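You operate a simulated robot arm through the tools that you are given. There is no shell and no other tool. Be economical: measure what you need, move in short steps, check, and stop when the job is done.

Carry out the task below with a simulated two-armed robot. There is one attempt and no reset: what you move stays moved.

JOB
Cool the steel pot below 40 degrees with water, then drain it empty.
Fine: heat off first; open its lid and leave it open; shut the valve again.

It is judged by the outcome, as a careful person would: the job done as asked, and still so three seconds after it is handed in. It fails if anything else is knocked over, pushed out of place, dropped, spilled or broken. Lids that push on must go on centred and level and be pressed home; caps that screw on are set level and turned clockwise until they are tight.

ROBOT AND FRAMES
Two 7-joint arms with fingered hands on one trunk, on a base that drives. Base frame: it is fixed to the floor where the robot stands at the start and does not move with it; the origin is under the middle of the robot, x ahead of it, y to its left, z up. Lengths are in cm, angles in degrees, forces in N, time in s.
The left shoulder is at the start at [4.2, 16.3, 106.1], the right one opposite. Places, roughly: black pot [70, -30, 90]; black pot drain valve [50, -30, 90]; black pot heat knob [50, -10, 90]; black pot water button [50, -20, 90]; blue dose button [70, 40, 90]; fixer dose button [70, 30, 90]; hood fan switch [50, -50, 80]; spin start button [60, -130, 90]; steel pot [70, 10, 90]; steel pot drain valve [50, 0, 90]; steel pot heat knob [50, 20, 90]; steel pot lid [70, 10, 100]; steel pot water button [50, 10, 90]; tub drain valve [50, -90, 80]; tub tap lever [50, -80, 90]; yellow dose button [70, 40, 90]. Payload 4 kg a hand.
The TCP of each hand is the grasp point between the finger pads, 3.6 cm short of the fingertips. In the tool frame z runs along the fingers and y along their closing line. Largest opening 12.4 cm; the body of the gripper starts 4.2 cm behind the TCP. The gripper is a hand of 4 fingers: y runs from the thumb to the fingers, the wrist lies at [-1.5, -9.9, -18.9] in the tool frame, and closing takes about 1.5 s.
Orientation is told as [roll, pitch, yaw] about the base's x, y, z axes, in that order, counted from this pose: with the fingers straight down and the wrist toward the robot, the tool's x, y and z point along [0, 1, 0], [1, 0, 0] and [0, 0, -1] of the base frame.

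CONTROLS
- The arms move only by the tool drive_tool. It takes "left_moves", "right_moves" or both (then of equal length, played together; a hand with none holds still); each is a list of rows, each an object (a shift or turn left out is 0, a gripper value left out holds the last) with "fingers": the gripper command, from -1 (fully open) to 1 (shut), values between in proportion; "translation": the shift along the base's x, y, z in cm, a list of three; "delta_rot": the turn, a rotation vector about the base's x, y, z in degrees, a list of three. In form: [{"fingers": fingers, "translation": [x, y, z], "delta_rot": [ax, ay, az]}, ...]. A call has 1 to 8 rows; each row shifts and turns the commanded pose from where the row before left it. Rows are played at 5 a second. More than 5 cm and 8.6 degrees between two rows, or a gripper value outside its range, and nothing of the call is played. Where a pose cannot be reached the arm comes as near as it can. A force on the tool above 40 N (or 10 N above the force at the start of the call, whichever is more), or a blocked arm, ends the call early, and 0.2 s more pass. The fingers move at their own pace (about 4.5 cm/s each) and stop on an object; they squeeze with about 23 N. The grip force told is the motor's: it shows also when the fingers shut on nothing. Time passes only in rows, and 0.2 s behind the last, so rows that do not move let the fingers close. The reply holds the time, the measured pose of the TCP, the force on the tool along the base axes, the opening and the grip force, in the units named above and with some noise, with the torque about the TCP (base axes, N m) and any sound that the robot's microphone picked up.
- Cameras (640 x 400 px; columns grow to the right, rows downward): "scene" is now at [15, -3, 130.79]; the picture's right is [-0.31, -0.95, 0.05], its down [-0.39, 0.08, -0.92] and it looks along [0.87, -0.30, -0.39] (base axes); focal length 214 px, centre (320, 200). "left" rides on the left gripper at [-7.5, -8.6, -12.3] in its tool frame; the picture's right is [-0.70, -0.34, 0.63], its down [0.64, -0.68, 0.35] and it looks along [0.32, 0.65, 0.69] (tool axes); focal length 275 px, centre (320, 200). "right" rides on the right gripper at [7.5, -8.6, -12.3] in its tool frame; the picture's right is [-0.70, 0.34, -0.63], its down [-0.64, -0.68, 0.35] and it looks along [-0.32, 0.65, 0.69] (tool axes); focal length 275 px, centre (320, 200). There is no depth. A picture from a camera that has moved, and an enlarged one, comes with that camera's place and axes in the base frame and with its lens.
- capture(camera): a new picture of that camera. The clock stands still meanwhile.
- slide_trunk(by): slides the trunk up (or, below 0, down) by that many cm; the arms and the scene camera ride with it, the base frame stays. It gives what a move gives, with no picture.
- base_move(legs): drives the robot by 1 to 6 legs, each [ahead, left, turn to the left] in cm, cm and degrees, along the robot's own axes; the way and the turn of a leg run together, so that a leg with both is an arc; at most 150 cm and 180 degrees a leg. The arms and the cameras ride along, it lands a little off, and it stops where it bumps. It gives what a move gives.
- set_grasp(shape, hand): the hand has 4 fingers and takes this shape, open, in about a second: jaw (thumb against the fingers, like two jaws); tri (thumb and two fingers); tip (a fingertip pinch); poke (one finger out to press); point (the index stretched); flat (the hand flat); cup (the hand cupped); fist (a fist). The gripper value then closes the fingers along that shape, each until it touches; the sizes above hold for jaw. It gives what a move gives, with no picture.
- head_to(pan, tilt): turns the head with the scene camera to pan (to the left, within 86 degrees either way) and tilt (down, from -29 to 69), counted from straight ahead of the robot. It gives what a move gives.
- enlarge(camera, box): a new picture of the part [left, top, right, bottom] of that camera's present view, enlarged. The clock stands still meanwhile.
- hand_in(): hands the job in; it is judged then, once.

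Work in short steps. Places have to be worked out from the pictures, the camera data and where the tool is seen: move nearer, look again, correct. Check each grasp and each placing, and mend what went wrong. You have 120 turns and 88 pictures in all, those below and enlarged ones among them. Open the grippers and draw the arms clear of the work before you hand the job in, unless the task says otherwise; then end with one line.

The tools are called after ">>>" by a JSON object that holds its "fn" and its "kwargs". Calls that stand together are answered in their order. drive_tool: Moves the arms, as the interface text tells. Its arguments: {"type":"object","properties":{"left_moves":{"type":"array"},"right_moves":{"type":"array"}},"required":[]} The other tools are called the same way: slide_trunk (by) slides the trunk up or down; set_grasp (shape, hand) gives the hand a shape; base_move (legs) drives the base; head_to (pan, tilt) turns the head that bears the scene camera; capture (camera) takes a picture; enlarge (camera, box) takes an enlarged picture of a part of a camera's view; hand_in () hands the job in.

At the start:

```text
time: 0.0
left_tool_pos: [78.48, 25.52, 119.93]
left_ee_rot: [0.1, 0.0, -0.1]
left_force: [-0.2, 0.4, 0.3]
left_ft_torque: [0.0, 0.01, 0.05]
left_width: 12.37
left_grip_force: 0.0
left_shape: jaw
right_tool_pos: [58.38, -43.78, 124.07]
right_ee_rot: [0.0, 0.0, 0.0]
right_force: [-0.3, -0.7, -0.4]
right_ft_torque: [-0.02, 0.0, -0.02]
right_width: 12.37
right_grip_force: 0.1
right_shape: jaw
trunk travel left (down, up): [-22.5, 25.3]
robot x, y, heading: [-0.03, -0.1, 0.2]
head pan, tilt: [-18.1, 14.9]
```

scene: 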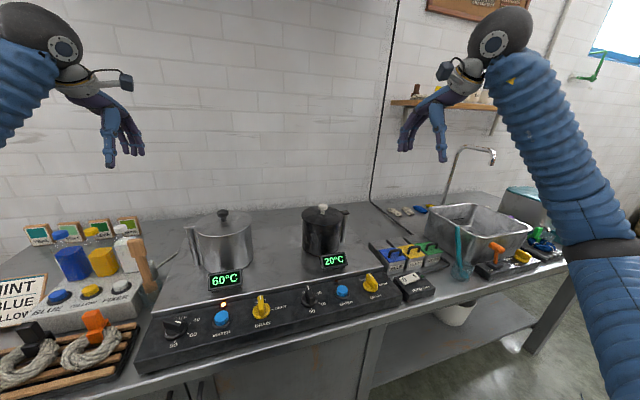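
right: 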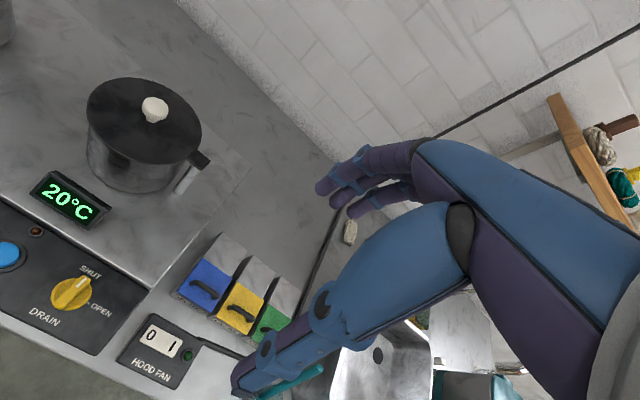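
left: 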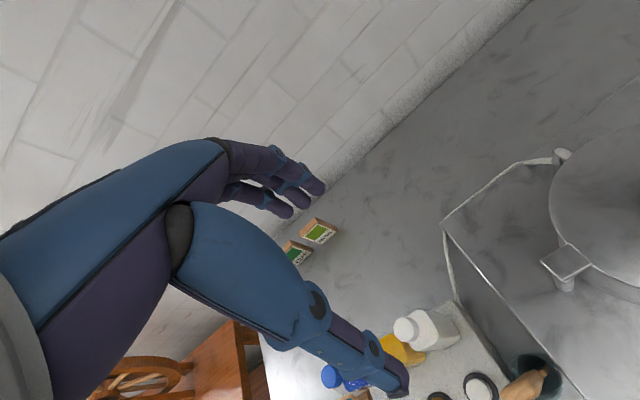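

I'll look closely at the steel pot and its controls first.

>>> {"fn": "head_to", "kwargs": {"pan": 5, "tilt": 45}}

>>> {"fn": "capture", "kwargs": {"camera": "scene"}}

```text
time: 0.9
left_tool_pos: [78.47, 25.4, 119.99]
left_ee_rot: [0.0, -0.1, 0.1]
left_force: [0.6, 1.2, 0.4]
left_ft_torque: [0.01, 0.02, -0.01]
left_width: 12.38
left_grip_force: 0.1
left_shape: jaw
right_tool_pos: [58.34, -43.68, 123.99]
right_ee_rot: [0.0, 0.0, 0.0]
right_force: [-0.1, -0.9, 0.1]
right_ft_torque: [0.02, -0.02, 0.02]
right_width: 12.38
right_grip_force: 0.2
right_shape: jaw
trunk travel left (down, up): [-22.5, 25.3]
robot x, y, heading: [0.07, -0.16, -0.0]
head pan, tilt: [5.0, 45.0]
```

```text
84 pictures are left
camera scene: at [13.51, 0.6, 126.27], right [0.09, -1.0, -0.01], down [-0.8, -0.06, -0.59], along [0.59, 0.06, -0.81], focal length 214 px, centre (320, 200)
```

scene: 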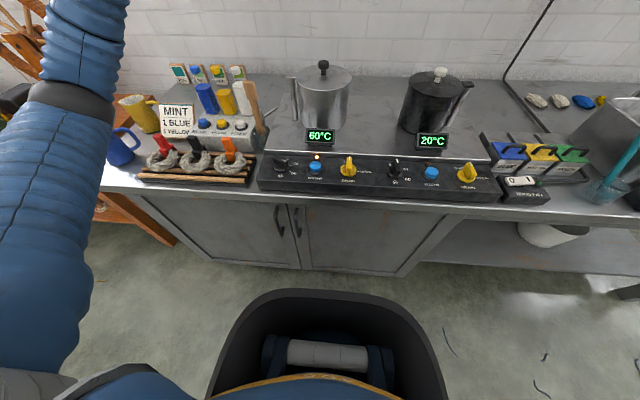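

>>> {"fn": "enlarge", "kwargs": {"camera": "scene", "box": [255, 130, 395, 210]}}

>>> {"fn": "enlarge", "kwargs": {"camera": "scene", "box": [260, 50, 400, 140]}}

```text
4.57 times, centred on (325, 170) of scene
camera zoom: at [13.51, 0.6, 126.27], right [0.09, -1.0, -0.01], down [-0.8, -0.06, -0.59], along [0.59, 0.06, -0.81], focal length 980 px, centre (297, 337)
```

zoom: 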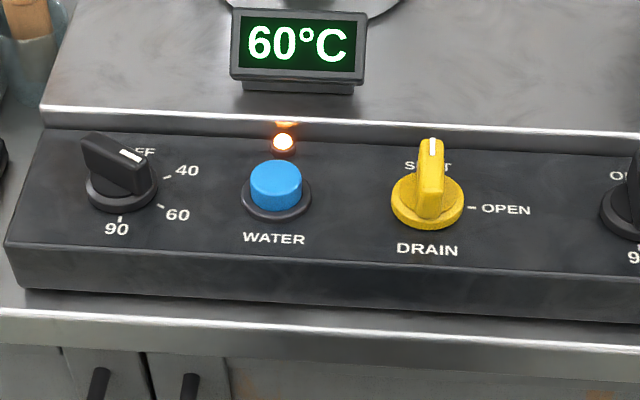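

```text
4.44 times, centred on (330, 95) of scene
camera zoom: at [13.51, 0.6, 126.27], right [0.09, -1.0, -0.01], down [-0.8, -0.06, -0.59], along [0.59, 0.06, -0.81], focal length 953 px, centre (276, 667)
```

zoom: 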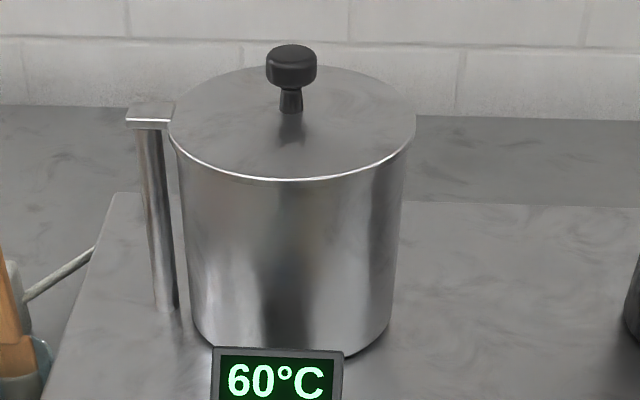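

>>> {"fn": "enlarge", "kwargs": {"camera": "left", "box": [430, 130, 640, 330]}}

>>> {"fn": "base_move", "kwargs": {"legs": [[-11, 0, 0]]}}

>>> {"fn": "capture", "kwargs": {"camera": "left"}}

```text
2.00 times, centred on (535, 230) of left
camera zoom: at [69.92, 17.97, 132.21], right [-0.34, -0.7, -0.63], down [-0.68, 0.64, -0.35], along [0.65, 0.32, -0.69], focal length 551 px, centre (-110, 140)
```

zoom: 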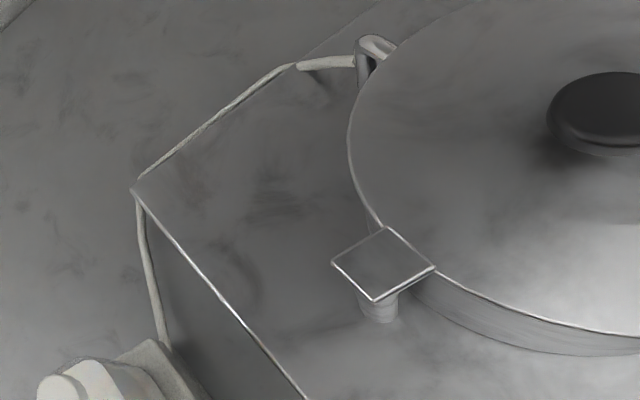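

```text
time: 2.1
left_tool_pos: [67.3, 25.47, 119.95]
left_ee_rot: [0.1, -0.1, 0.0]
left_force: [-0.2, -0.2, -0.1]
left_ft_torque: [0.02, -0.01, -0.02]
left_width: 12.38
left_grip_force: 0.0
left_shape: jaw
right_tool_pos: [47.1, -43.77, 124.18]
right_ee_rot: [0.0, -0.1, 0.0]
right_force: [-1.0, 0.1, -0.3]
right_ft_torque: [-0.02, -0.05, -0.01]
right_width: 12.38
right_grip_force: 0.1
right_shape: jaw
trunk travel left (down, up): [-22.5, 25.3]
robot x, y, heading: [-10.58, -0.15, -0.1]
head pan, tilt: [5.0, 45.0]
```

```text
80 pictures are left
camera left: at [58.75, 17.98, 132.34], right [-0.34, -0.7, -0.63], down [-0.68, 0.64, -0.35], along [0.65, 0.32, -0.69], focal length 275 px, centre (320, 200)
```

left: 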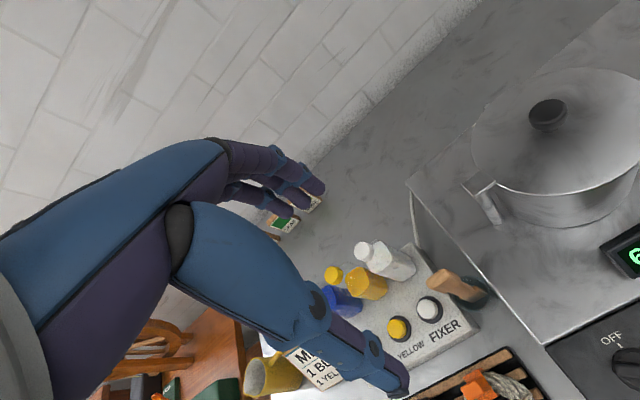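

The lid looks fixed by a tab to a post on its left (a pivot). Heat first: I'll set a fingertip pinch and move over the heat knob to look.

>>> {"fn": "set_grasp", "kwargs": {"hand": "left", "shape": "tip"}}

>>> {"fn": "drive_tool", "kwargs": {"left_moves": [{"translation": [-4, -2.5, -1]}, {"translation": [-4, -2.5, -2]}, {"translation": [-4, -2.5, -2]}, {"translation": [-4, -2.5, -2]}, {"translation": [-1, -1, -4]}, {"translation": [0, 0, -4]}]}}

>>> {"fn": "capture", "kwargs": {"camera": "left"}}

>>> {"fn": "capture", "kwargs": {"camera": "scene"}}

```text
time: 3.0
left_tool_pos: [67.45, 25.49, 119.93]
left_ee_rot: [-0.1, 0.0, 0.0]
left_force: [0.5, 0.0, 0.6]
left_ft_torque: [0.0, 0.05, -0.01]
left_width: 12.38
left_grip_force: 0.1
left_shape: tip
right_tool_pos: [47.39, -43.85, 124.12]
right_ee_rot: [0.0, 0.0, 0.0]
right_force: [0.2, 0.1, -0.6]
right_ft_torque: [0.01, 0.04, 0.02]
right_width: 12.37
right_grip_force: 0.1
right_shape: jaw
trunk travel left (down, up): [-22.5, 25.3]
robot x, y, heading: [-11.16, 0.19, 0.2]
head pan, tilt: [5.0, 45.0]
```

```text
refused: row 2 steps farther than a row can; nothing moved
```

```text
79 pictures are left
camera left: at [58.92, 17.98, 132.25], right [-0.34, -0.7, -0.63], down [-0.68, 0.64, -0.35], along [0.65, 0.32, -0.69], focal length 275 px, centre (320, 200)
```

left: 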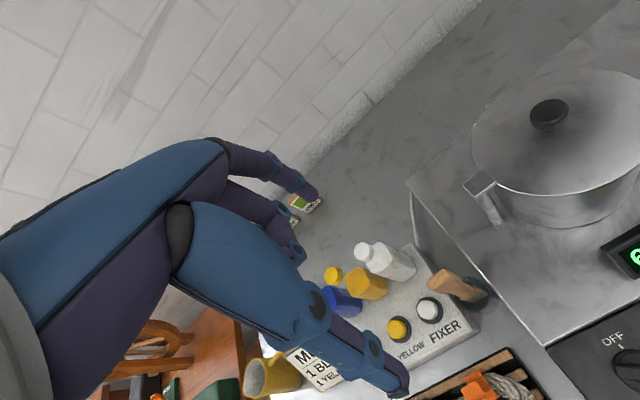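

```text
78 pictures are left
camera scene: at [2.52, 0.61, 126.26], right [0.09, -1.0, -0.01], down [-0.8, -0.06, -0.59], along [0.59, 0.06, -0.81], focal length 214 px, centre (320, 200)
```

scene: 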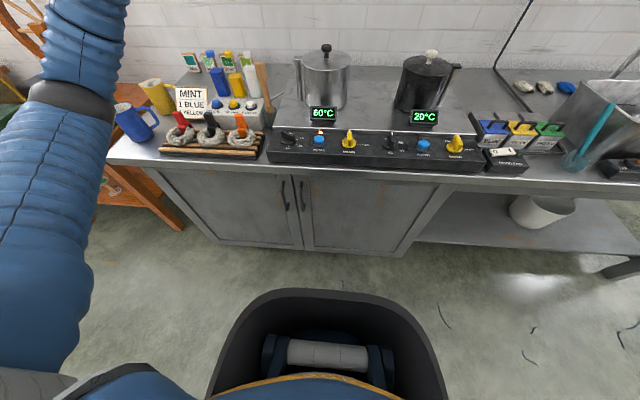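

>>> {"fn": "enlarge", "kwargs": {"camera": "scene", "box": [255, 110, 395, 190]}}

>>> {"fn": "drive_tool", "kwargs": {"left_moves": [{"translation": [-4, -2.5, -1]}, {"translation": [-4, -2.5, -1]}, {"translation": [-4, -2.5, -1]}, {"translation": [-4, -2.5, -1]}, {"translation": [-1, -2, -4]}, {"translation": [0, 0, -4]}]}}

>>> {"fn": "capture", "kwargs": {"camera": "left"}}

```text
4.57 times, centred on (325, 150) of scene
camera zoom: at [2.52, 0.61, 126.26], right [0.09, -1.0, -0.01], down [-0.8, -0.06, -0.59], along [0.59, 0.06, -0.81], focal length 980 px, centre (297, 429)
```

zoom: 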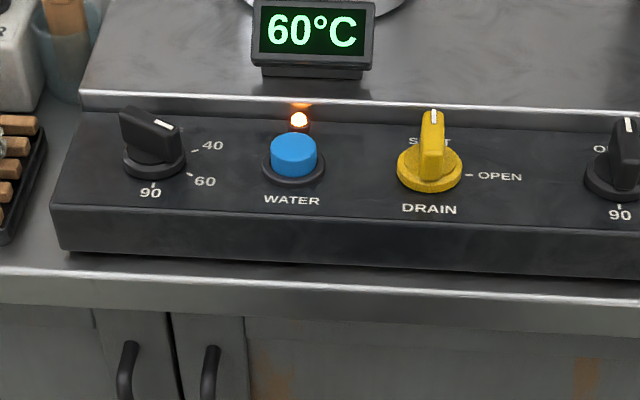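

```text
time: 4.4
left_tool_pos: [50.29, 13.63, 107.95]
left_ee_rot: [-0.1, -0.1, 0.0]
left_force: [-0.9, 0.0, -0.1]
left_ft_torque: [-0.03, 0.02, 0.01]
left_width: 12.38
left_grip_force: 0.1
left_shape: tip
right_tool_pos: [47.43, -43.64, 124.08]
right_ee_rot: [0.0, 0.1, 0.1]
right_force: [-0.3, 0.2, -0.1]
right_ft_torque: [-0.02, -0.01, 0.01]
right_width: 12.37
right_grip_force: 0.0
right_shape: jaw
trunk travel left (down, up): [-22.5, 25.3]
robot x, y, heading: [-10.81, 0.07, -0.1]
head pan, tilt: [5.0, 45.0]
```

```text
76 pictures are left
camera left: at [41.85, 6.21, 120.15], right [-0.34, -0.7, -0.63], down [-0.68, 0.64, -0.35], along [0.65, 0.32, -0.69], focal length 275 px, centre (320, 200)
```

left: 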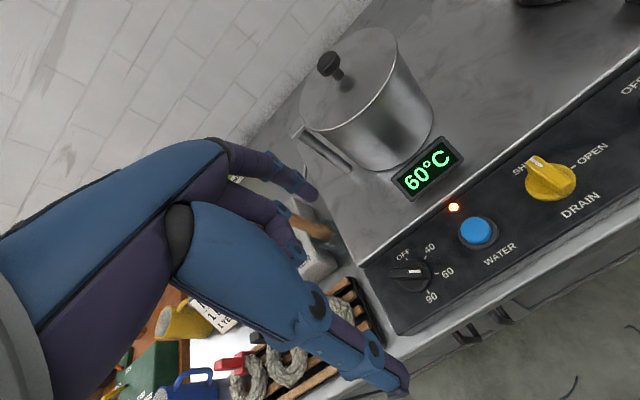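

Triangulating, the heat knob is at about (53.5, 15, 88) with its pointer at 60, so OFF needs a 120° counter-clockwise turn. I'll yaw the hand -30°, narrow the pinch, and hover above it.

>>> {"fn": "drive_tool", "kwargs": {"left_moves": [{"fingers": 0.2, "translation": [1, 0.5, -2], "delta_rot": [0, 0, -8]}, {"translation": [1, 0.5, -2], "delta_rot": [0, 0, -8]}, {"translation": [1, 0.5, -2], "delta_rot": [0, 0, -8]}, {"translation": [0.3, 0, -2], "delta_rot": [0, 0, -6]}, {"translation": [0, 0, -2]}, {}, {}]}}

>>> {"fn": "capture", "kwargs": {"camera": "left"}}

>>> {"fn": "enlarge", "kwargs": {"camera": "scene", "box": [225, 80, 385, 180]}}

```text
time: 6.0
left_tool_pos: [53.66, 15.06, 97.97]
left_ee_rot: [0.0, 0.1, -30.1]
left_force: [0.5, 0.5, -0.5]
left_ft_torque: [0.02, -0.02, 0.0]
left_width: 5.14
left_grip_force: 0.0
left_shape: tip
right_tool_pos: [47.32, -43.78, 124.07]
right_ee_rot: [0.0, 0.0, 0.0]
right_force: [-0.5, -0.3, -0.5]
right_ft_torque: [0.0, 0.02, -0.06]
right_width: 12.37
right_grip_force: 0.1
right_shape: jaw
trunk travel left (down, up): [-22.5, 25.3]
robot x, y, heading: [-11.17, 0.07, -0.1]
head pan, tilt: [5.0, 45.0]
```

```text
75 pictures are left
camera left: at [42.57, 12.89, 110.26], right [-0.64, -0.43, -0.63], down [-0.27, 0.9, -0.35], along [0.72, -0.05, -0.69], focal length 275 px, centre (320, 200)
```

left: 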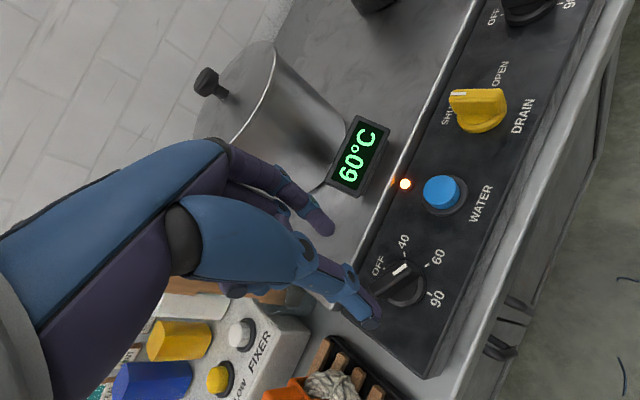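

```text
4.00 times, centred on (305, 130) of scene
camera zoom: at [2.54, 0.62, 126.26], right [0.09, -1.0, -0.01], down [-0.8, -0.06, -0.59], along [0.59, 0.06, -0.81], focal length 858 px, centre (380, 480)
```

zoom: 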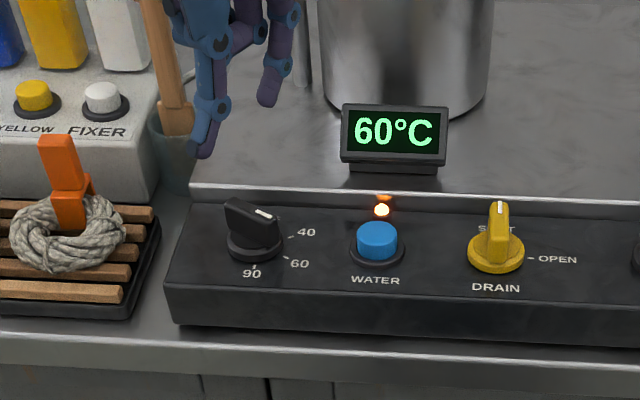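

Pinch is aligned with the bar; descending over the knob (centre ≈ (53.4, 15.3)) in force-guarded steps.

>>> {"fn": "drive_tool", "kwargs": {"left_moves": [{"translation": [-0.2, 0.2, -2]}, {"translation": [0, 0, -2]}, {"translation": [0, 0, -2]}, {"translation": [0, 0, -1]}]}}

>>> {"fn": "capture", "kwargs": {"camera": "left"}}

>>> {"fn": "enlarge", "kwargs": {"camera": "scene", "box": [225, 80, 385, 180]}}

```text
time: 7.0
left_tool_pos: [53.39, 15.11, 90.91]
left_ee_rot: [0.1, -0.1, -30.0]
left_force: [-0.8, 0.6, 0.4]
left_ft_torque: [0.01, -0.03, -0.02]
left_width: 5.13
left_grip_force: 0.0
left_shape: tip
right_tool_pos: [47.43, -43.79, 124.08]
right_ee_rot: [0.0, 0.0, 0.0]
right_force: [0.5, -0.3, 0.9]
right_ft_torque: [-0.02, 0.0, 0.01]
right_width: 12.36
right_grip_force: 0.1
right_shape: jaw
trunk travel left (down, up): [-22.5, 25.3]
robot x, y, heading: [-10.88, 0.16, -0.1]
head pan, tilt: [5.0, 45.0]
```

```text
73 pictures are left
camera left: at [42.44, 13.0, 103.18], right [-0.64, -0.43, -0.63], down [-0.27, 0.9, -0.35], along [0.72, -0.05, -0.69], focal length 275 px, centre (320, 200)
```

left: 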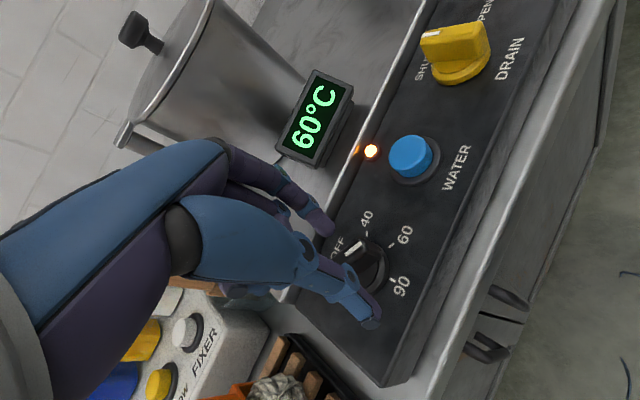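

```text
4.00 times, centred on (305, 130) of scene
camera zoom: at [2.53, 0.6, 126.27], right [0.09, -1.0, -0.01], down [-0.8, -0.06, -0.59], along [0.59, 0.06, -0.81], focal length 858 px, centre (380, 480)
```

zoom: 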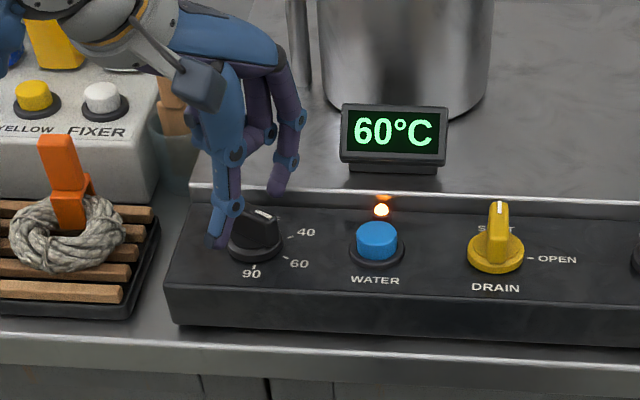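

The thumb and finger straddle the bar. Down 0.8 cm more and close.

>>> {"fn": "drive_tool", "kwargs": {"left_moves": [{"translation": [0, 0, -0.8]}, {"fingers": 1}, {}, {}, {}, {}, {}]}}

>>> {"fn": "enlarge", "kwargs": {"camera": "left", "box": [240, 120, 480, 360]}}

```text
time: 8.6
left_tool_pos: [53.5, 15.18, 90.09]
left_ee_rot: [0.0, 0.0, -30.1]
left_force: [-1.6, 1.8, -0.6]
left_ft_torque: [-0.06, -0.06, 0.0]
left_width: 1.34
left_grip_force: 23.1
left_shape: tip
right_tool_pos: [47.39, -43.82, 124.05]
right_ee_rot: [0.0, 0.0, 0.0]
right_force: [-0.5, 0.8, -0.4]
right_ft_torque: [-0.03, 0.01, -0.01]
right_width: 12.35
right_grip_force: 0.1
right_shape: jaw
trunk travel left (down, up): [-22.5, 25.3]
robot x, y, heading: [-10.83, 0.11, 0.1]
head pan, tilt: [5.0, 45.0]
```

```text
1.67 times, centred on (360, 240) of left
camera zoom: at [42.41, 12.97, 102.36], right [-0.64, -0.43, -0.63], down [-0.27, 0.9, -0.35], along [0.72, -0.05, -0.69], focal length 459 px, centre (253, 133)
```

zoom: 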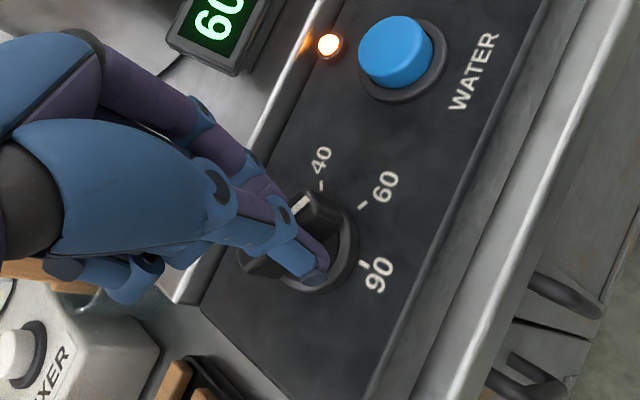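

The bar is gripped (1.34 cm). Turning counter-clockwise, first 64°.

>>> {"fn": "drive_tool", "kwargs": {"left_moves": [{"delta_rot": [0, 0, 8]}, {"delta_rot": [0, 0, 8]}, {"delta_rot": [0, 0, 8]}, {"delta_rot": [0, 0, 8]}, {"delta_rot": [0, 0, 8]}, {"delta_rot": [0, 0, 8]}, {"delta_rot": [0, 0, 8]}, {"delta_rot": [0, 0, 8]}]}}

>>> {"fn": "capture", "kwargs": {"camera": "left"}}

```text
time: 10.4
left_tool_pos: [53.58, 15.02, 90.12]
left_ee_rot: [0.0, 0.0, 34.1]
left_force: [2.6, -12.9, -5.4]
left_ft_torque: [-0.22, -0.13, -0.04]
left_width: 1.31
left_grip_force: 23.7
left_shape: tip
right_tool_pos: [47.41, -43.82, 123.87]
right_ee_rot: [0.1, 0.1, 0.0]
right_force: [-0.4, -0.3, 0.4]
right_ft_torque: [-0.01, 0.02, -0.02]
right_width: 12.37
right_grip_force: 0.0
right_shape: jaw
trunk travel left (down, up): [-22.5, 25.3]
robot x, y, heading: [-11.17, -0.04, 0.0]
head pan, tilt: [5.0, 45.0]
```

```text
70 pictures are left
camera left: at [50.79, 4.1, 102.43], right [0.11, -0.76, -0.63], down [-0.93, 0.15, -0.35], along [0.36, 0.63, -0.69], focal length 275 px, centre (320, 200)
```

left: 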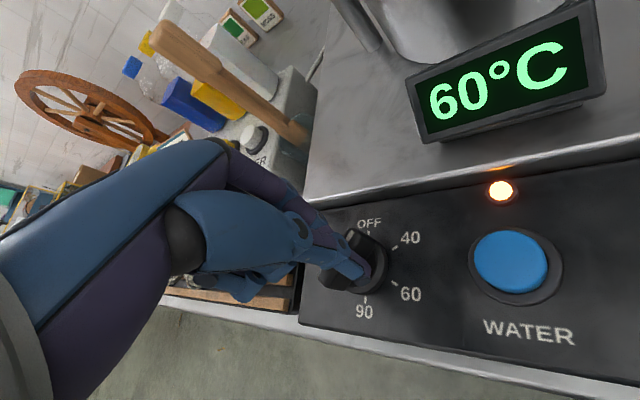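

Turning with it; lateral force of 13 N suggests the centre is slightly to -y, so I'll shift a little while continuing the turn.

>>> {"fn": "drive_tool", "kwargs": {"left_moves": [{"translation": [0, -0.15, 0], "delta_rot": [0, 0, 8]}, {"translation": [0, -0.15, 0], "delta_rot": [0, 0, 8]}, {"delta_rot": [0, 0, 8]}, {"delta_rot": [0, 0, 8]}]}}

>>> {"fn": "capture", "kwargs": {"camera": "left"}}

```text
time: 11.4
left_tool_pos: [53.61, 14.92, 90.18]
left_ee_rot: [-0.1, 0.1, 66.2]
left_force: [10.6, -4.2, -4.8]
left_ft_torque: [0.03, -0.28, -0.03]
left_width: 1.23
left_grip_force: 23.2
left_shape: tip
right_tool_pos: [47.48, -43.81, 123.97]
right_ee_rot: [0.0, 0.1, 0.0]
right_force: [-0.3, -1.5, -0.9]
right_ft_torque: [0.02, 0.01, -0.01]
right_width: 12.39
right_grip_force: 0.1
right_shape: jaw
trunk travel left (down, up): [-22.5, 25.3]
robot x, y, heading: [-11.35, -0.08, 0.1]
head pan, tilt: [5.0, 45.0]
```

```text
69 pictures are left
camera left: at [57.11, 3.99, 102.46], right [0.5, -0.59, -0.63], down [-0.86, -0.36, -0.35], along [-0.03, 0.72, -0.69], focal length 275 px, centre (320, 200)
```

left: 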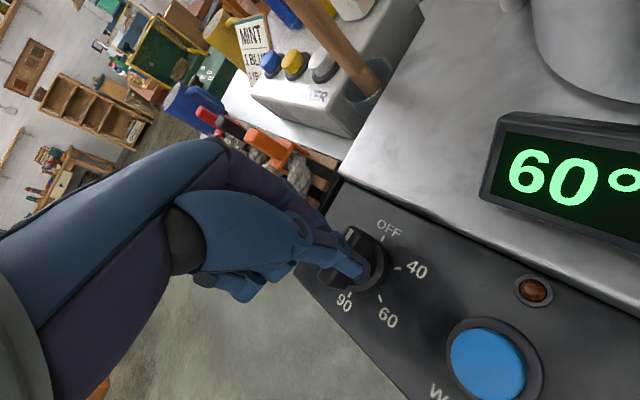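

The heat lamp is out already; finish the turn to OFF.

>>> {"fn": "drive_tool", "kwargs": {"left_moves": [{"translation": [0.1, 0, 0], "delta_rot": [0, 0, 8]}, {"translation": [0.1, 0, 0], "delta_rot": [0, 0, 8]}, {"delta_rot": [0, 0, 8]}, {}]}}

>>> {"fn": "enlarge", "kwargs": {"camera": "left", "box": [240, 150, 480, 350]}}

```text
time: 12.4
left_tool_pos: [53.89, 14.77, 90.22]
left_ee_rot: [0.0, 0.0, 90.1]
left_force: [16.8, -6.7, 2.7]
left_ft_torque: [-0.09, -0.5, -0.22]
left_width: 1.3
left_grip_force: 23.0
left_shape: tip
right_tool_pos: [47.45, -43.75, 124.0]
right_ee_rot: [0.1, 0.0, -0.1]
right_force: [0.4, 0.5, 0.1]
right_ft_torque: [-0.03, 0.01, 0.02]
right_width: 12.39
right_grip_force: 0.1
right_shape: jaw
trunk travel left (down, up): [-22.5, 25.3]
robot x, y, heading: [-10.7, 0.12, 0.1]
head pan, tilt: [5.0, 45.0]
```

```text
2.00 times, centred on (360, 250) of left
camera zoom: at [61.43, 6.29, 102.44], right [0.7, -0.34, -0.63], down [-0.64, -0.68, -0.35], along [-0.32, 0.65, -0.69], focal length 551 px, centre (240, 100)
```

zoom: 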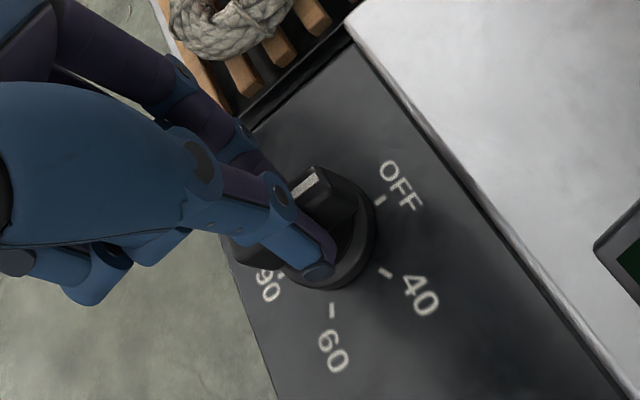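

The bar points at OFF; release and rise straight up, then check.

>>> {"fn": "drive_tool", "kwargs": {"left_moves": [{"fingers": 0.2}, {}, {}, {}, {"translation": [0, 0, 2]}, {"translation": [0, 0, 4]}, {"translation": [0, 0, 4]}, {"translation": [0, 0, 4]}]}}

>>> {"fn": "enlarge", "kwargs": {"camera": "scene", "box": [225, 80, 385, 180]}}

```text
time: 14.2
left_tool_pos: [53.38, 14.92, 104.19]
left_ee_rot: [-0.1, 0.0, 90.0]
left_force: [0.2, 0.6, -0.5]
left_ft_torque: [-0.07, -0.03, -0.01]
left_width: 4.91
left_grip_force: 0.0
left_shape: tip
right_tool_pos: [47.12, -43.9, 124.23]
right_ee_rot: [-0.1, -0.1, 0.1]
right_force: [0.1, 0.7, 0.1]
right_ft_torque: [-0.01, -0.02, -0.01]
right_width: 12.36
right_grip_force: 0.1
right_shape: jaw
trunk travel left (down, up): [-22.5, 25.3]
robot x, y, heading: [-11.31, 0.14, -0.1]
head pan, tilt: [5.0, 45.0]
```

```text
4.00 times, centred on (305, 130) of scene
camera zoom: at [2.4, 0.57, 126.3], right [0.09, -1.0, -0.01], down [-0.8, -0.06, -0.59], along [0.59, 0.06, -0.81], focal length 858 px, centre (380, 480)
```

zoom: 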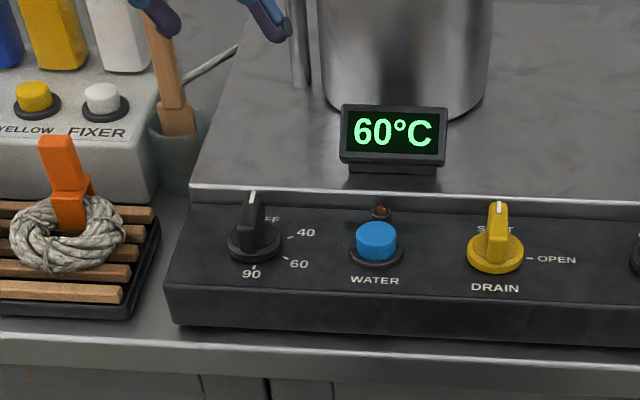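

Heat is off. Now the lid: rise, return the yaw to 0 and look at the lid from nearby.

>>> {"fn": "drive_tool", "kwargs": {"left_moves": [{"translation": [0, 0, 3], "delta_rot": [0, 0, -8.5]}, {"translation": [0, 0, 3], "delta_rot": [0, 0, -8.5]}, {"translation": [0, 0, 3], "delta_rot": [0, 0, -8.5]}, {"translation": [0, 0, 3], "delta_rot": [0, 0, -8.5]}, {"delta_rot": [0, 0, -8.5]}, {"delta_rot": [0, 0, -8.5]}, {"delta_rot": [0, 0, -8.5]}, {"delta_rot": [0, 0, -8.5]}]}}

>>> {"fn": "drive_tool", "kwargs": {"left_moves": [{"delta_rot": [0, 0, -8]}, {"delta_rot": [0, 0, -8]}, {"delta_rot": [0, 0, -6]}]}}

>>> {"fn": "capture", "kwargs": {"camera": "left"}}

```text
time: 16.0
left_tool_pos: [53.74, 15.04, 116.17]
left_ee_rot: [0.0, 0.0, 21.8]
left_force: [-0.2, 0.3, 0.6]
left_ft_torque: [-0.02, 0.0, -0.02]
left_width: 4.92
left_grip_force: 0.0
left_shape: tip
right_tool_pos: [47.29, -43.78, 124.03]
right_ee_rot: [0.1, 0.0, 0.0]
right_force: [0.6, 0.3, 0.5]
right_ft_torque: [0.01, -0.01, 0.01]
right_width: 12.37
right_grip_force: 0.0
right_shape: jaw
trunk travel left (down, up): [-22.5, 25.3]
robot x, y, heading: [-10.85, 0.05, -0.0]
head pan, tilt: [5.0, 45.0]
```

```text
time: 16.8
left_tool_pos: [53.8, 14.89, 116.13]
left_ee_rot: [0.0, 0.0, 0.0]
left_force: [0.4, 0.3, 0.6]
left_ft_torque: [0.0, -0.01, 0.01]
left_width: 4.89
left_grip_force: 0.1
left_shape: tip
right_tool_pos: [47.41, -43.74, 124.05]
right_ee_rot: [0.1, 0.0, 0.0]
right_force: [0.3, -0.9, -0.1]
right_ft_torque: [-0.03, 0.0, 0.03]
right_width: 12.37
right_grip_force: 0.0
right_shape: jaw
trunk travel left (down, up): [-22.5, 25.3]
robot x, y, heading: [-10.91, -0.15, -0.1]
head pan, tilt: [5.0, 45.0]
```

```text
66 pictures are left
camera left: at [45.23, 7.42, 128.48], right [-0.34, -0.7, -0.63], down [-0.68, 0.65, -0.35], along [0.65, 0.31, -0.69], focal length 275 px, centre (320, 200)
```

left: 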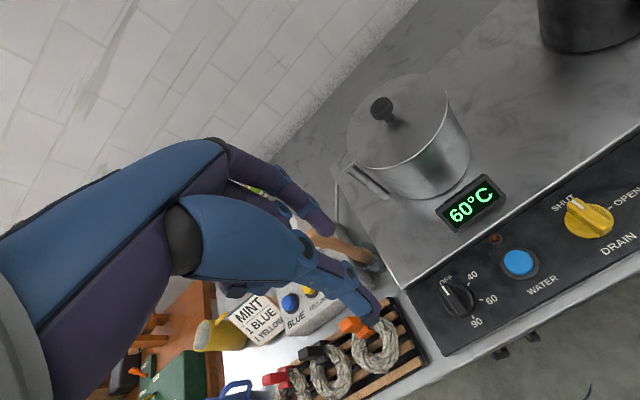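

>>> {"fn": "enlarge", "kwargs": {"camera": "left", "box": [320, 60, 500, 220]}}

>>> {"fn": "enlarge", "kwargs": {"camera": "scene", "box": [260, 30, 400, 130]}}

```text
2.50 times, centred on (410, 140) of left
camera zoom: at [45.23, 7.42, 128.48], right [-0.34, -0.7, -0.63], down [-0.68, 0.65, -0.35], along [0.65, 0.31, -0.69], focal length 688 px, centre (95, 350)
```

zoom: 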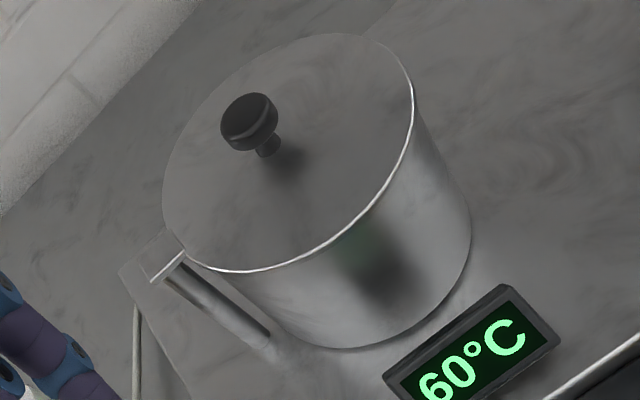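

```text
4.00 times, centred on (330, 80) of scene
camera zoom: at [2.57, 0.65, 126.25], right [0.09, -1.0, -0.01], down [-0.8, -0.06, -0.59], along [0.59, 0.06, -0.81], focal length 858 px, centre (280, 680)
```

zoom: 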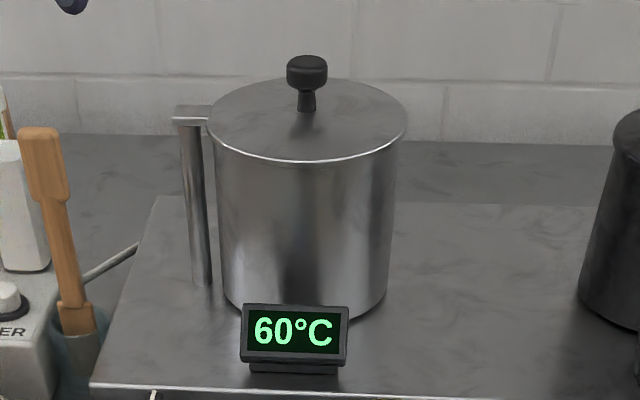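

The lid knob is at about (75.3, 5, top 102) and the lid swings on a post near (74.5, 13.6). Move above the knob with a 7 cm opening and look.

>>> {"fn": "drive_tool", "kwargs": {"left_moves": [{"fingers": -0.13, "translation": [4.3, -2, 0]}, {"translation": [4.3, -2, 0]}, {"translation": [4.3, -2, 0]}, {"translation": [4.3, -2, 0]}, {"translation": [4.3, -2, 0]}, {"translation": [0, 0, -3]}]}}

>>> {"fn": "capture", "kwargs": {"camera": "left"}}

>>> {"fn": "enlarge", "kwargs": {"camera": "scene", "box": [240, 10, 420, 130]}}

```text
time: 18.2
left_tool_pos: [75.4, 5.09, 113.16]
left_ee_rot: [0.0, 0.0, 0.1]
left_force: [-0.1, 0.5, 1.0]
left_ft_torque: [0.0, -0.04, 0.02]
left_width: 6.97
left_grip_force: 0.1
left_shape: tip
right_tool_pos: [47.32, -43.68, 123.94]
right_ee_rot: [0.0, 0.1, 0.0]
right_force: [0.4, 0.7, 0.4]
right_ft_torque: [0.02, 0.03, 0.0]
right_width: 12.37
right_grip_force: 0.1
right_shape: jaw
trunk travel left (down, up): [-22.5, 25.3]
robot x, y, heading: [-10.77, -0.06, 0.1]
head pan, tilt: [5.0, 45.0]
```

```text
63 pictures are left
camera left: at [66.88, -2.43, 125.47], right [-0.34, -0.7, -0.63], down [-0.68, 0.64, -0.35], along [0.65, 0.32, -0.69], focal length 275 px, centre (320, 200)
```

left: 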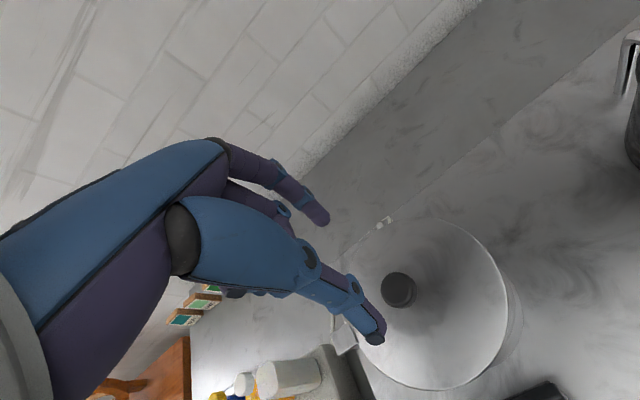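

```text
3.33 times, centred on (330, 70) of scene
camera zoom: at [2.61, 0.7, 126.24], right [0.09, -1.0, -0.01], down [-0.8, -0.06, -0.59], along [0.59, 0.06, -0.81], focal length 715 px, centre (287, 633)
```

zoom: 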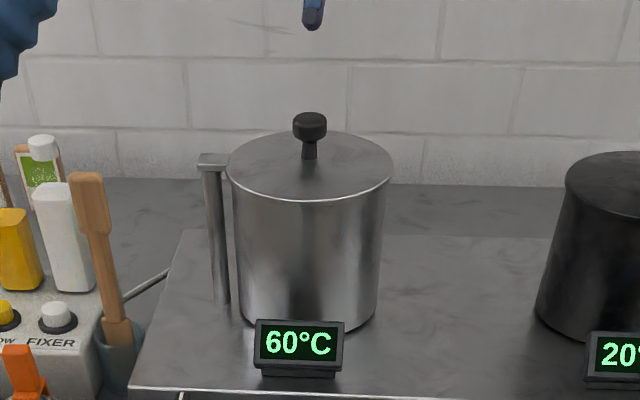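

Knob at (75, 5.3) agrees. Descend around it and close.

>>> {"fn": "drive_tool", "kwargs": {"left_moves": [{"translation": [-0.3, 0.1, -3]}, {"translation": [0, 0, -3]}, {"translation": [0, 0, -2]}, {"translation": [0, 0, -1.3]}]}}

>>> {"fn": "capture", "kwargs": {"camera": "left"}}

>>> {"fn": "enlarge", "kwargs": {"camera": "scene", "box": [240, 10, 420, 130]}}

```text
time: 19.2
left_tool_pos: [74.86, 4.98, 103.83]
left_ee_rot: [-0.1, 0.0, 0.0]
left_force: [-0.6, -0.6, -0.4]
left_ft_torque: [0.0, 0.02, 0.02]
left_width: 6.96
left_grip_force: 0.0
left_shape: tip
right_tool_pos: [47.39, -43.72, 124.09]
right_ee_rot: [0.0, 0.0, 0.1]
right_force: [0.5, -0.6, -0.5]
right_ft_torque: [-0.01, 0.02, 0.02]
right_width: 12.36
right_grip_force: 0.1
right_shape: jaw
trunk travel left (down, up): [-22.5, 25.3]
robot x, y, heading: [-10.76, 0.36, 0.1]
head pan, tilt: [5.0, 45.0]
```

```text
61 pictures are left
camera left: at [66.42, -2.42, 116.11], right [-0.34, -0.7, -0.63], down [-0.68, 0.64, -0.35], along [0.65, 0.32, -0.69], focal length 275 px, centre (320, 200)
```

left: 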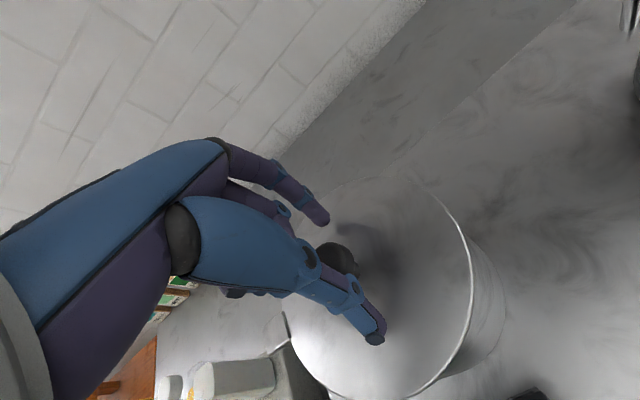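

```text
3.33 times, centred on (330, 70) of scene
camera zoom: at [2.56, 0.59, 126.26], right [0.09, -1.0, -0.01], down [-0.8, -0.06, -0.59], along [0.59, 0.06, -0.81], focal length 715 px, centre (287, 633)
```

zoom: 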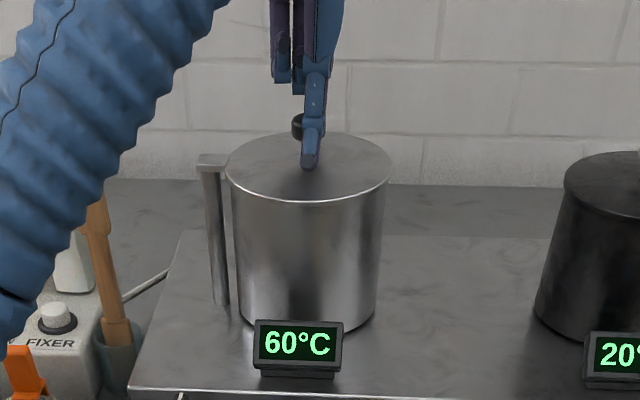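

Thumb is in front and the finger behind the knob; close.

>>> {"fn": "drive_tool", "kwargs": {"left_moves": [{"translation": [0, 0.3, 0], "fingers": 1}, {}, {}, {}, {}, {}]}}

>>> {"fn": "enlarge", "kwargs": {"camera": "left", "box": [240, 140, 520, 400]}}

```text
time: 20.6
left_tool_pos: [74.96, 5.38, 103.8]
left_ee_rot: [0.1, 0.0, -0.1]
left_force: [0.9, -0.9, -1.1]
left_ft_torque: [-0.05, -0.02, -0.07]
left_width: 2.7
left_grip_force: 23.0
left_shape: tip
right_tool_pos: [47.39, -43.81, 124.18]
right_ee_rot: [0.0, 0.0, 0.0]
right_force: [0.4, 0.1, -0.3]
right_ft_torque: [0.03, -0.01, -0.02]
right_width: 12.39
right_grip_force: 0.1
right_shape: jaw
trunk travel left (down, up): [-22.5, 25.3]
robot x, y, heading: [-11.64, -0.24, -0.2]
head pan, tilt: [5.0, 45.0]
```

```text
1.54 times, centred on (380, 270) of left
camera zoom: at [66.43, -2.18, 116.11], right [-0.34, -0.7, -0.63], down [-0.68, 0.64, -0.35], along [0.65, 0.32, -0.69], focal length 424 px, centre (228, 92)
```

zoom: 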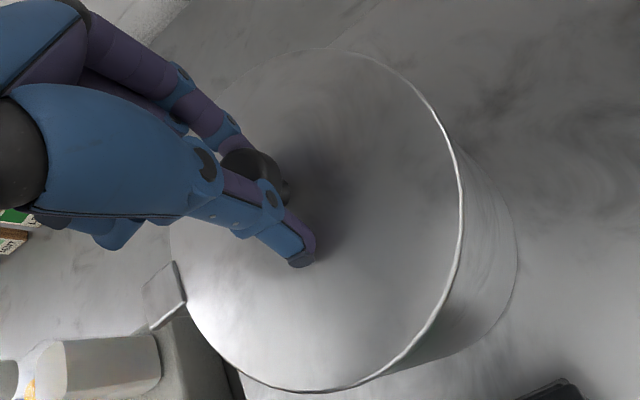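

Gripped (2.7 cm). Test a small counter-clockwise swing (knob toward +x) and watch the force.

>>> {"fn": "drive_tool", "kwargs": {"left_moves": [{"translation": [0.55, 0.05, 0], "delta_rot": [0, 0, 4]}, {"translation": [0.55, 0.1, 0], "delta_rot": [0, 0, 4]}, {}]}}

>>> {"fn": "capture", "kwargs": {"camera": "left"}}

```text
time: 21.4
left_tool_pos: [76.13, 5.38, 103.84]
left_ee_rot: [-0.1, 0.0, 8.0]
left_force: [1.2, -2.1, -3.3]
left_ft_torque: [-0.03, -0.07, -0.08]
left_width: 2.67
left_grip_force: 23.5
left_shape: tip
right_tool_pos: [47.4, -43.88, 124.06]
right_ee_rot: [-0.1, 0.0, -0.1]
right_force: [-0.8, -0.1, 0.2]
right_ft_torque: [-0.02, -0.01, -0.02]
right_width: 12.36
right_grip_force: 0.0
right_shape: jaw
trunk travel left (down, up): [-22.5, 25.3]
robot x, y, heading: [-11.08, 0.37, 0.1]
head pan, tilt: [5.0, 45.0]
```

```text
58 pictures are left
camera left: at [68.69, -3.2, 116.12], right [-0.24, -0.74, -0.63], down [-0.77, 0.54, -0.35], along [0.6, 0.4, -0.69], focal length 275 px, centre (320, 200)
```

left: 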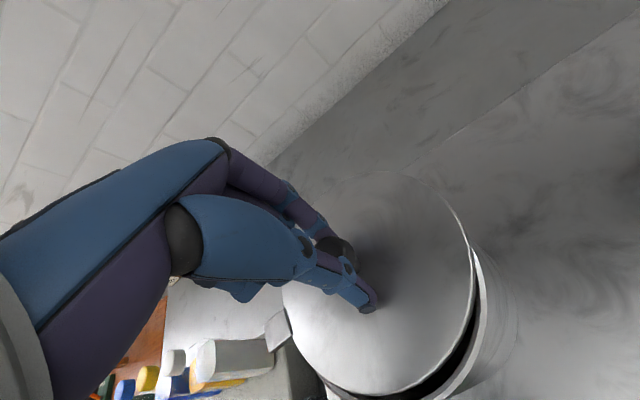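

The lid swings freely with low force. Continue along the arc about the post.

>>> {"fn": "drive_tool", "kwargs": {"left_moves": [{"translation": [1.12, 0.3, 0], "delta_rot": [0, 0, 8]}, {"translation": [1.07, 0.45, 0], "delta_rot": [0, 0, 8]}, {"translation": [0.99, 0.6, 0], "delta_rot": [0, 0, 8]}, {}]}}

>>> {"fn": "enlarge", "kwargs": {"camera": "scene", "box": [240, 10, 420, 130]}}

```text
time: 22.4
left_tool_pos: [79.23, 6.74, 103.81]
left_ee_rot: [0.0, -0.1, 32.0]
left_force: [4.9, -5.4, -3.1]
left_ft_torque: [-0.18, -0.03, -0.11]
left_width: 2.61
left_grip_force: 23.4
left_shape: tip
right_tool_pos: [47.36, -43.85, 123.94]
right_ee_rot: [0.0, 0.0, 0.1]
right_force: [0.2, -0.4, -0.8]
right_ft_torque: [0.01, 0.02, 0.01]
right_width: 12.36
right_grip_force: 0.1
right_shape: jaw
trunk travel left (down, up): [-22.5, 25.3]
robot x, y, heading: [-10.98, -0.06, 0.0]
head pan, tilt: [5.0, 45.0]
```

```text
3.33 times, centred on (330, 70) of scene
camera zoom: at [2.6, 0.53, 126.25], right [0.09, -1.0, -0.01], down [-0.8, -0.06, -0.59], along [0.59, 0.06, -0.81], focal length 715 px, centre (287, 633)
```

zoom: 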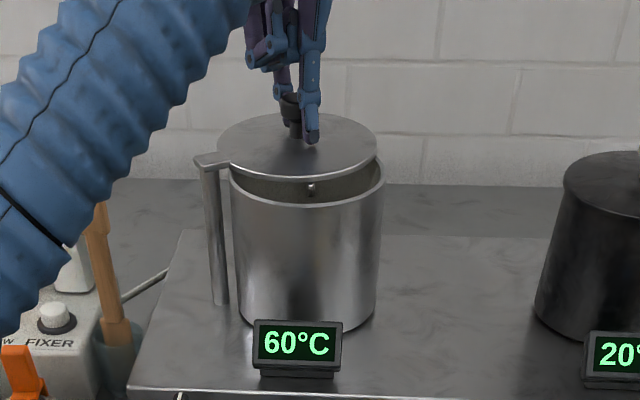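

It pivots on the post as expected. Continue, with a slight outward correction for the radial force.

>>> {"fn": "drive_tool", "kwargs": {"left_moves": [{"translation": [1.05, 0.6, 0], "delta_rot": [0, 0, 8]}, {"translation": [0.9, 0.75, 0], "delta_rot": [0, 0, 8]}, {"translation": [0.75, 0.9, 0], "delta_rot": [0, 0, 8]}, {"translation": [0.58, 1.02, 0], "delta_rot": [0, 0, 8]}, {"translation": [0.42, 1.1, 0], "delta_rot": [0, 0, 8]}, {}]}}

>>> {"fn": "enlarge", "kwargs": {"camera": "scene", "box": [240, 10, 420, 130]}}

>>> {"fn": "capture", "kwargs": {"camera": "left"}}

```text
time: 23.8
left_tool_pos: [82.94, 11.2, 103.94]
left_ee_rot: [0.0, 0.1, 72.2]
left_force: [10.8, -2.1, 2.2]
left_ft_torque: [-0.25, -0.17, -0.18]
left_width: 2.54
left_grip_force: 23.1
left_shape: tip
right_tool_pos: [47.3, -43.84, 124.02]
right_ee_rot: [0.0, 0.1, 0.0]
right_force: [-0.5, 0.2, 0.5]
right_ft_torque: [-0.02, -0.03, -0.01]
right_width: 12.38
right_grip_force: 0.1
right_shape: jaw
trunk travel left (down, up): [-22.5, 25.3]
robot x, y, heading: [-11.1, -0.23, 0.0]
head pan, tilt: [5.0, 45.0]
```

```text
3.33 times, centred on (330, 70) of scene
camera zoom: at [2.62, 0.59, 126.26], right [0.09, -1.0, -0.01], down [-0.8, -0.06, -0.59], along [0.59, 0.06, -0.81], focal length 715 px, centre (287, 633)
```

zoom: 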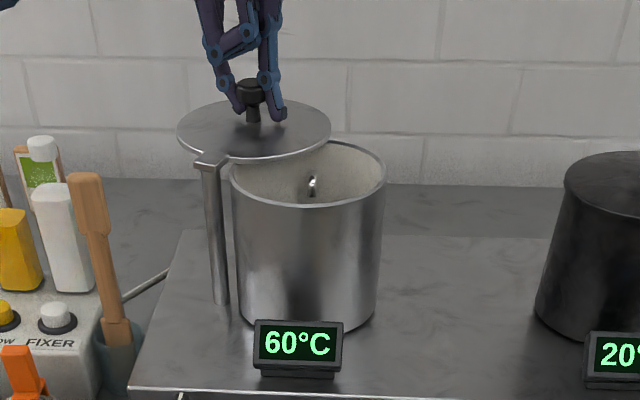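

```text
55 pictures are left
camera left: at [87.54, 0.75, 116.15], right [0.56, -0.53, -0.63], down [-0.82, -0.45, -0.35], along [-0.1, 0.72, -0.69], focal length 275 px, centre (320, 200)
```

left: 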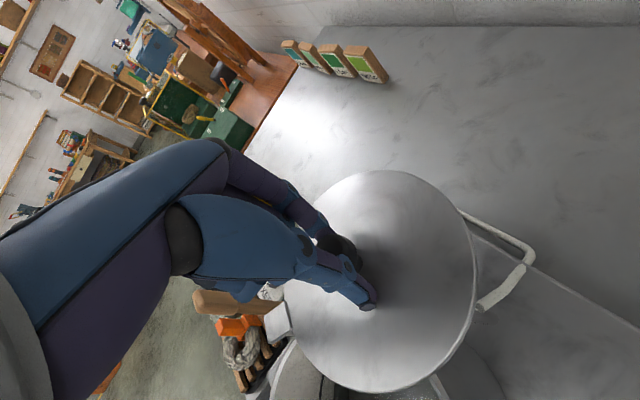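

Most of the mouth is uncovered. Swing about 30° further; the left and back are clear.

>>> {"fn": "drive_tool", "kwargs": {"left_moves": [{"translation": [0.45, 1.1, 0], "delta_rot": [0, 0, 8]}, {"translation": [0.15, 1.18, 0], "delta_rot": [0, 0, 8]}, {"translation": [0, 1.2, 0], "delta_rot": [0, 0, 4]}, {"translation": [-0.15, 1.15, 0], "delta_rot": [0, 0, 4]}, {"translation": [-0.25, 1.1, 0], "delta_rot": [0, 0, 4]}, {}]}}

>>> {"fn": "enlarge", "kwargs": {"camera": "scene", "box": [240, 10, 420, 130]}}

```text
time: 25.2
left_tool_pos: [83.08, 16.81, 103.85]
left_ee_rot: [-0.1, -0.1, 100.0]
left_force: [1.8, -0.3, 1.4]
left_ft_torque: [-0.19, -0.13, 0.08]
left_width: 2.45
left_grip_force: 22.9
left_shape: tip
right_tool_pos: [47.32, -43.76, 124.13]
right_ee_rot: [0.0, 0.0, 0.0]
right_force: [0.0, 0.6, -0.6]
right_ft_torque: [0.01, -0.02, 0.0]
right_width: 12.38
right_grip_force: 0.1
right_shape: jaw
trunk travel left (down, up): [-22.5, 25.3]
robot x, y, heading: [-10.89, -0.24, -0.1]
head pan, tilt: [5.0, 45.0]
```

```text
3.33 times, centred on (330, 70) of scene
camera zoom: at [2.54, 0.59, 126.26], right [0.09, -1.0, -0.01], down [-0.8, -0.06, -0.59], along [0.59, 0.06, -0.81], focal length 715 px, centre (287, 633)
```

zoom: 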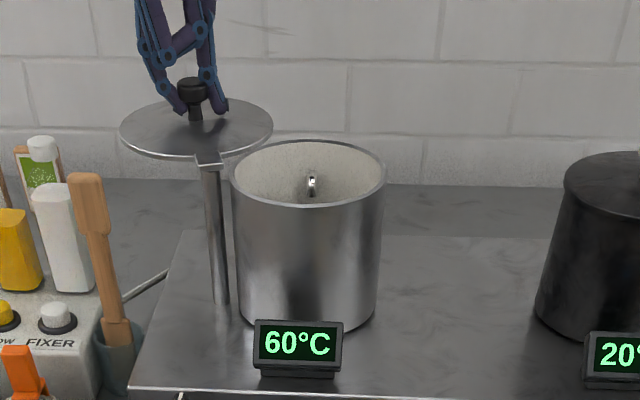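

The lid is swung clear. Release and lift straight up.

>>> {"fn": "drive_tool", "kwargs": {"left_moves": [{"fingers": -0.2}, {}, {}, {}, {"translation": [0, 0, 2]}, {"translation": [0, 0, 4]}, {"translation": [0, 0, 4]}, {"translation": [0, 0, 3]}]}}

>>> {"fn": "drive_tool", "kwargs": {"left_moves": [{"translation": [-4, -1, 0], "delta_rot": [0, 0, -8.5]}, {"translation": [-4, -1, 0], "delta_rot": [0, 0, -8.5]}, {"translation": [-4, -1, 0], "delta_rot": [0, 0, -8.5]}, {"translation": [-4, -1, 0], "delta_rot": [0, 0, -8.5]}, {"translation": [-4, -1, 0], "delta_rot": [0, 0, -8.5]}, {"translation": [-4, -1, 0], "delta_rot": [0, 0, -8.5]}, {"translation": [-4, -1, 0], "delta_rot": [0, 0, -8.5]}, {"translation": [-2, -2, 0], "delta_rot": [0, 0, -8.5]}]}}

>>> {"fn": "enlarge", "kwargs": {"camera": "scene", "box": [230, 30, 410, 150]}}

```text
time: 27.0
left_tool_pos: [83.1, 16.86, 116.85]
left_ee_rot: [0.0, 0.0, 100.0]
left_force: [-0.5, 0.2, -0.6]
left_ft_torque: [-0.01, -0.01, 0.0]
left_width: 7.41
left_grip_force: 0.1
left_shape: tip
right_tool_pos: [47.31, -43.8, 124.07]
right_ee_rot: [0.0, 0.0, 0.0]
right_force: [0.2, -0.4, -0.6]
right_ft_torque: [0.0, -0.01, 0.02]
right_width: 12.36
right_grip_force: 0.0
right_shape: jaw
trunk travel left (down, up): [-22.5, 25.3]
robot x, y, heading: [-11.03, 0.07, 0.1]
head pan, tilt: [5.0, 45.0]
```

```text
time: 28.8
left_tool_pos: [53.07, 7.83, 116.81]
left_ee_rot: [0.1, -0.1, 31.9]
left_force: [-0.4, -0.6, 0.0]
left_ft_torque: [-0.01, -0.02, 0.0]
left_width: 7.42
left_grip_force: 0.1
left_shape: tip
right_tool_pos: [47.45, -43.88, 124.1]
right_ee_rot: [0.0, 0.2, 0.0]
right_force: [0.6, 1.4, -0.4]
right_ft_torque: [0.04, -0.02, -0.03]
right_width: 12.39
right_grip_force: 0.0
right_shape: jaw
trunk travel left (down, up): [-22.5, 25.3]
robot x, y, heading: [-11.05, 0.29, 0.1]
head pan, tilt: [5.0, 45.0]
```

```text
3.33 times, centred on (320, 90) of scene
camera zoom: at [2.6, 0.57, 126.24], right [0.09, -1.0, -0.01], down [-0.8, -0.06, -0.59], along [0.59, 0.06, -0.81], focal length 715 px, centre (320, 567)
```

zoom: 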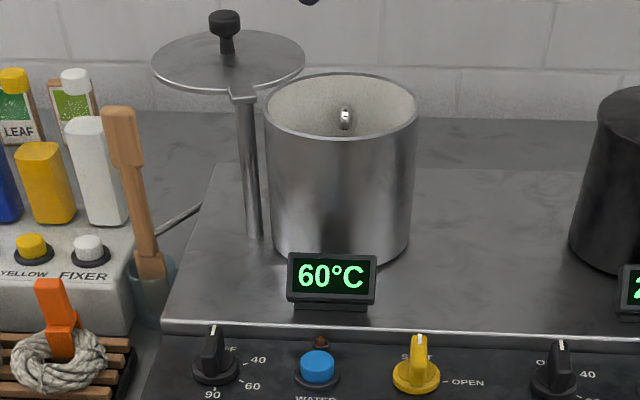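

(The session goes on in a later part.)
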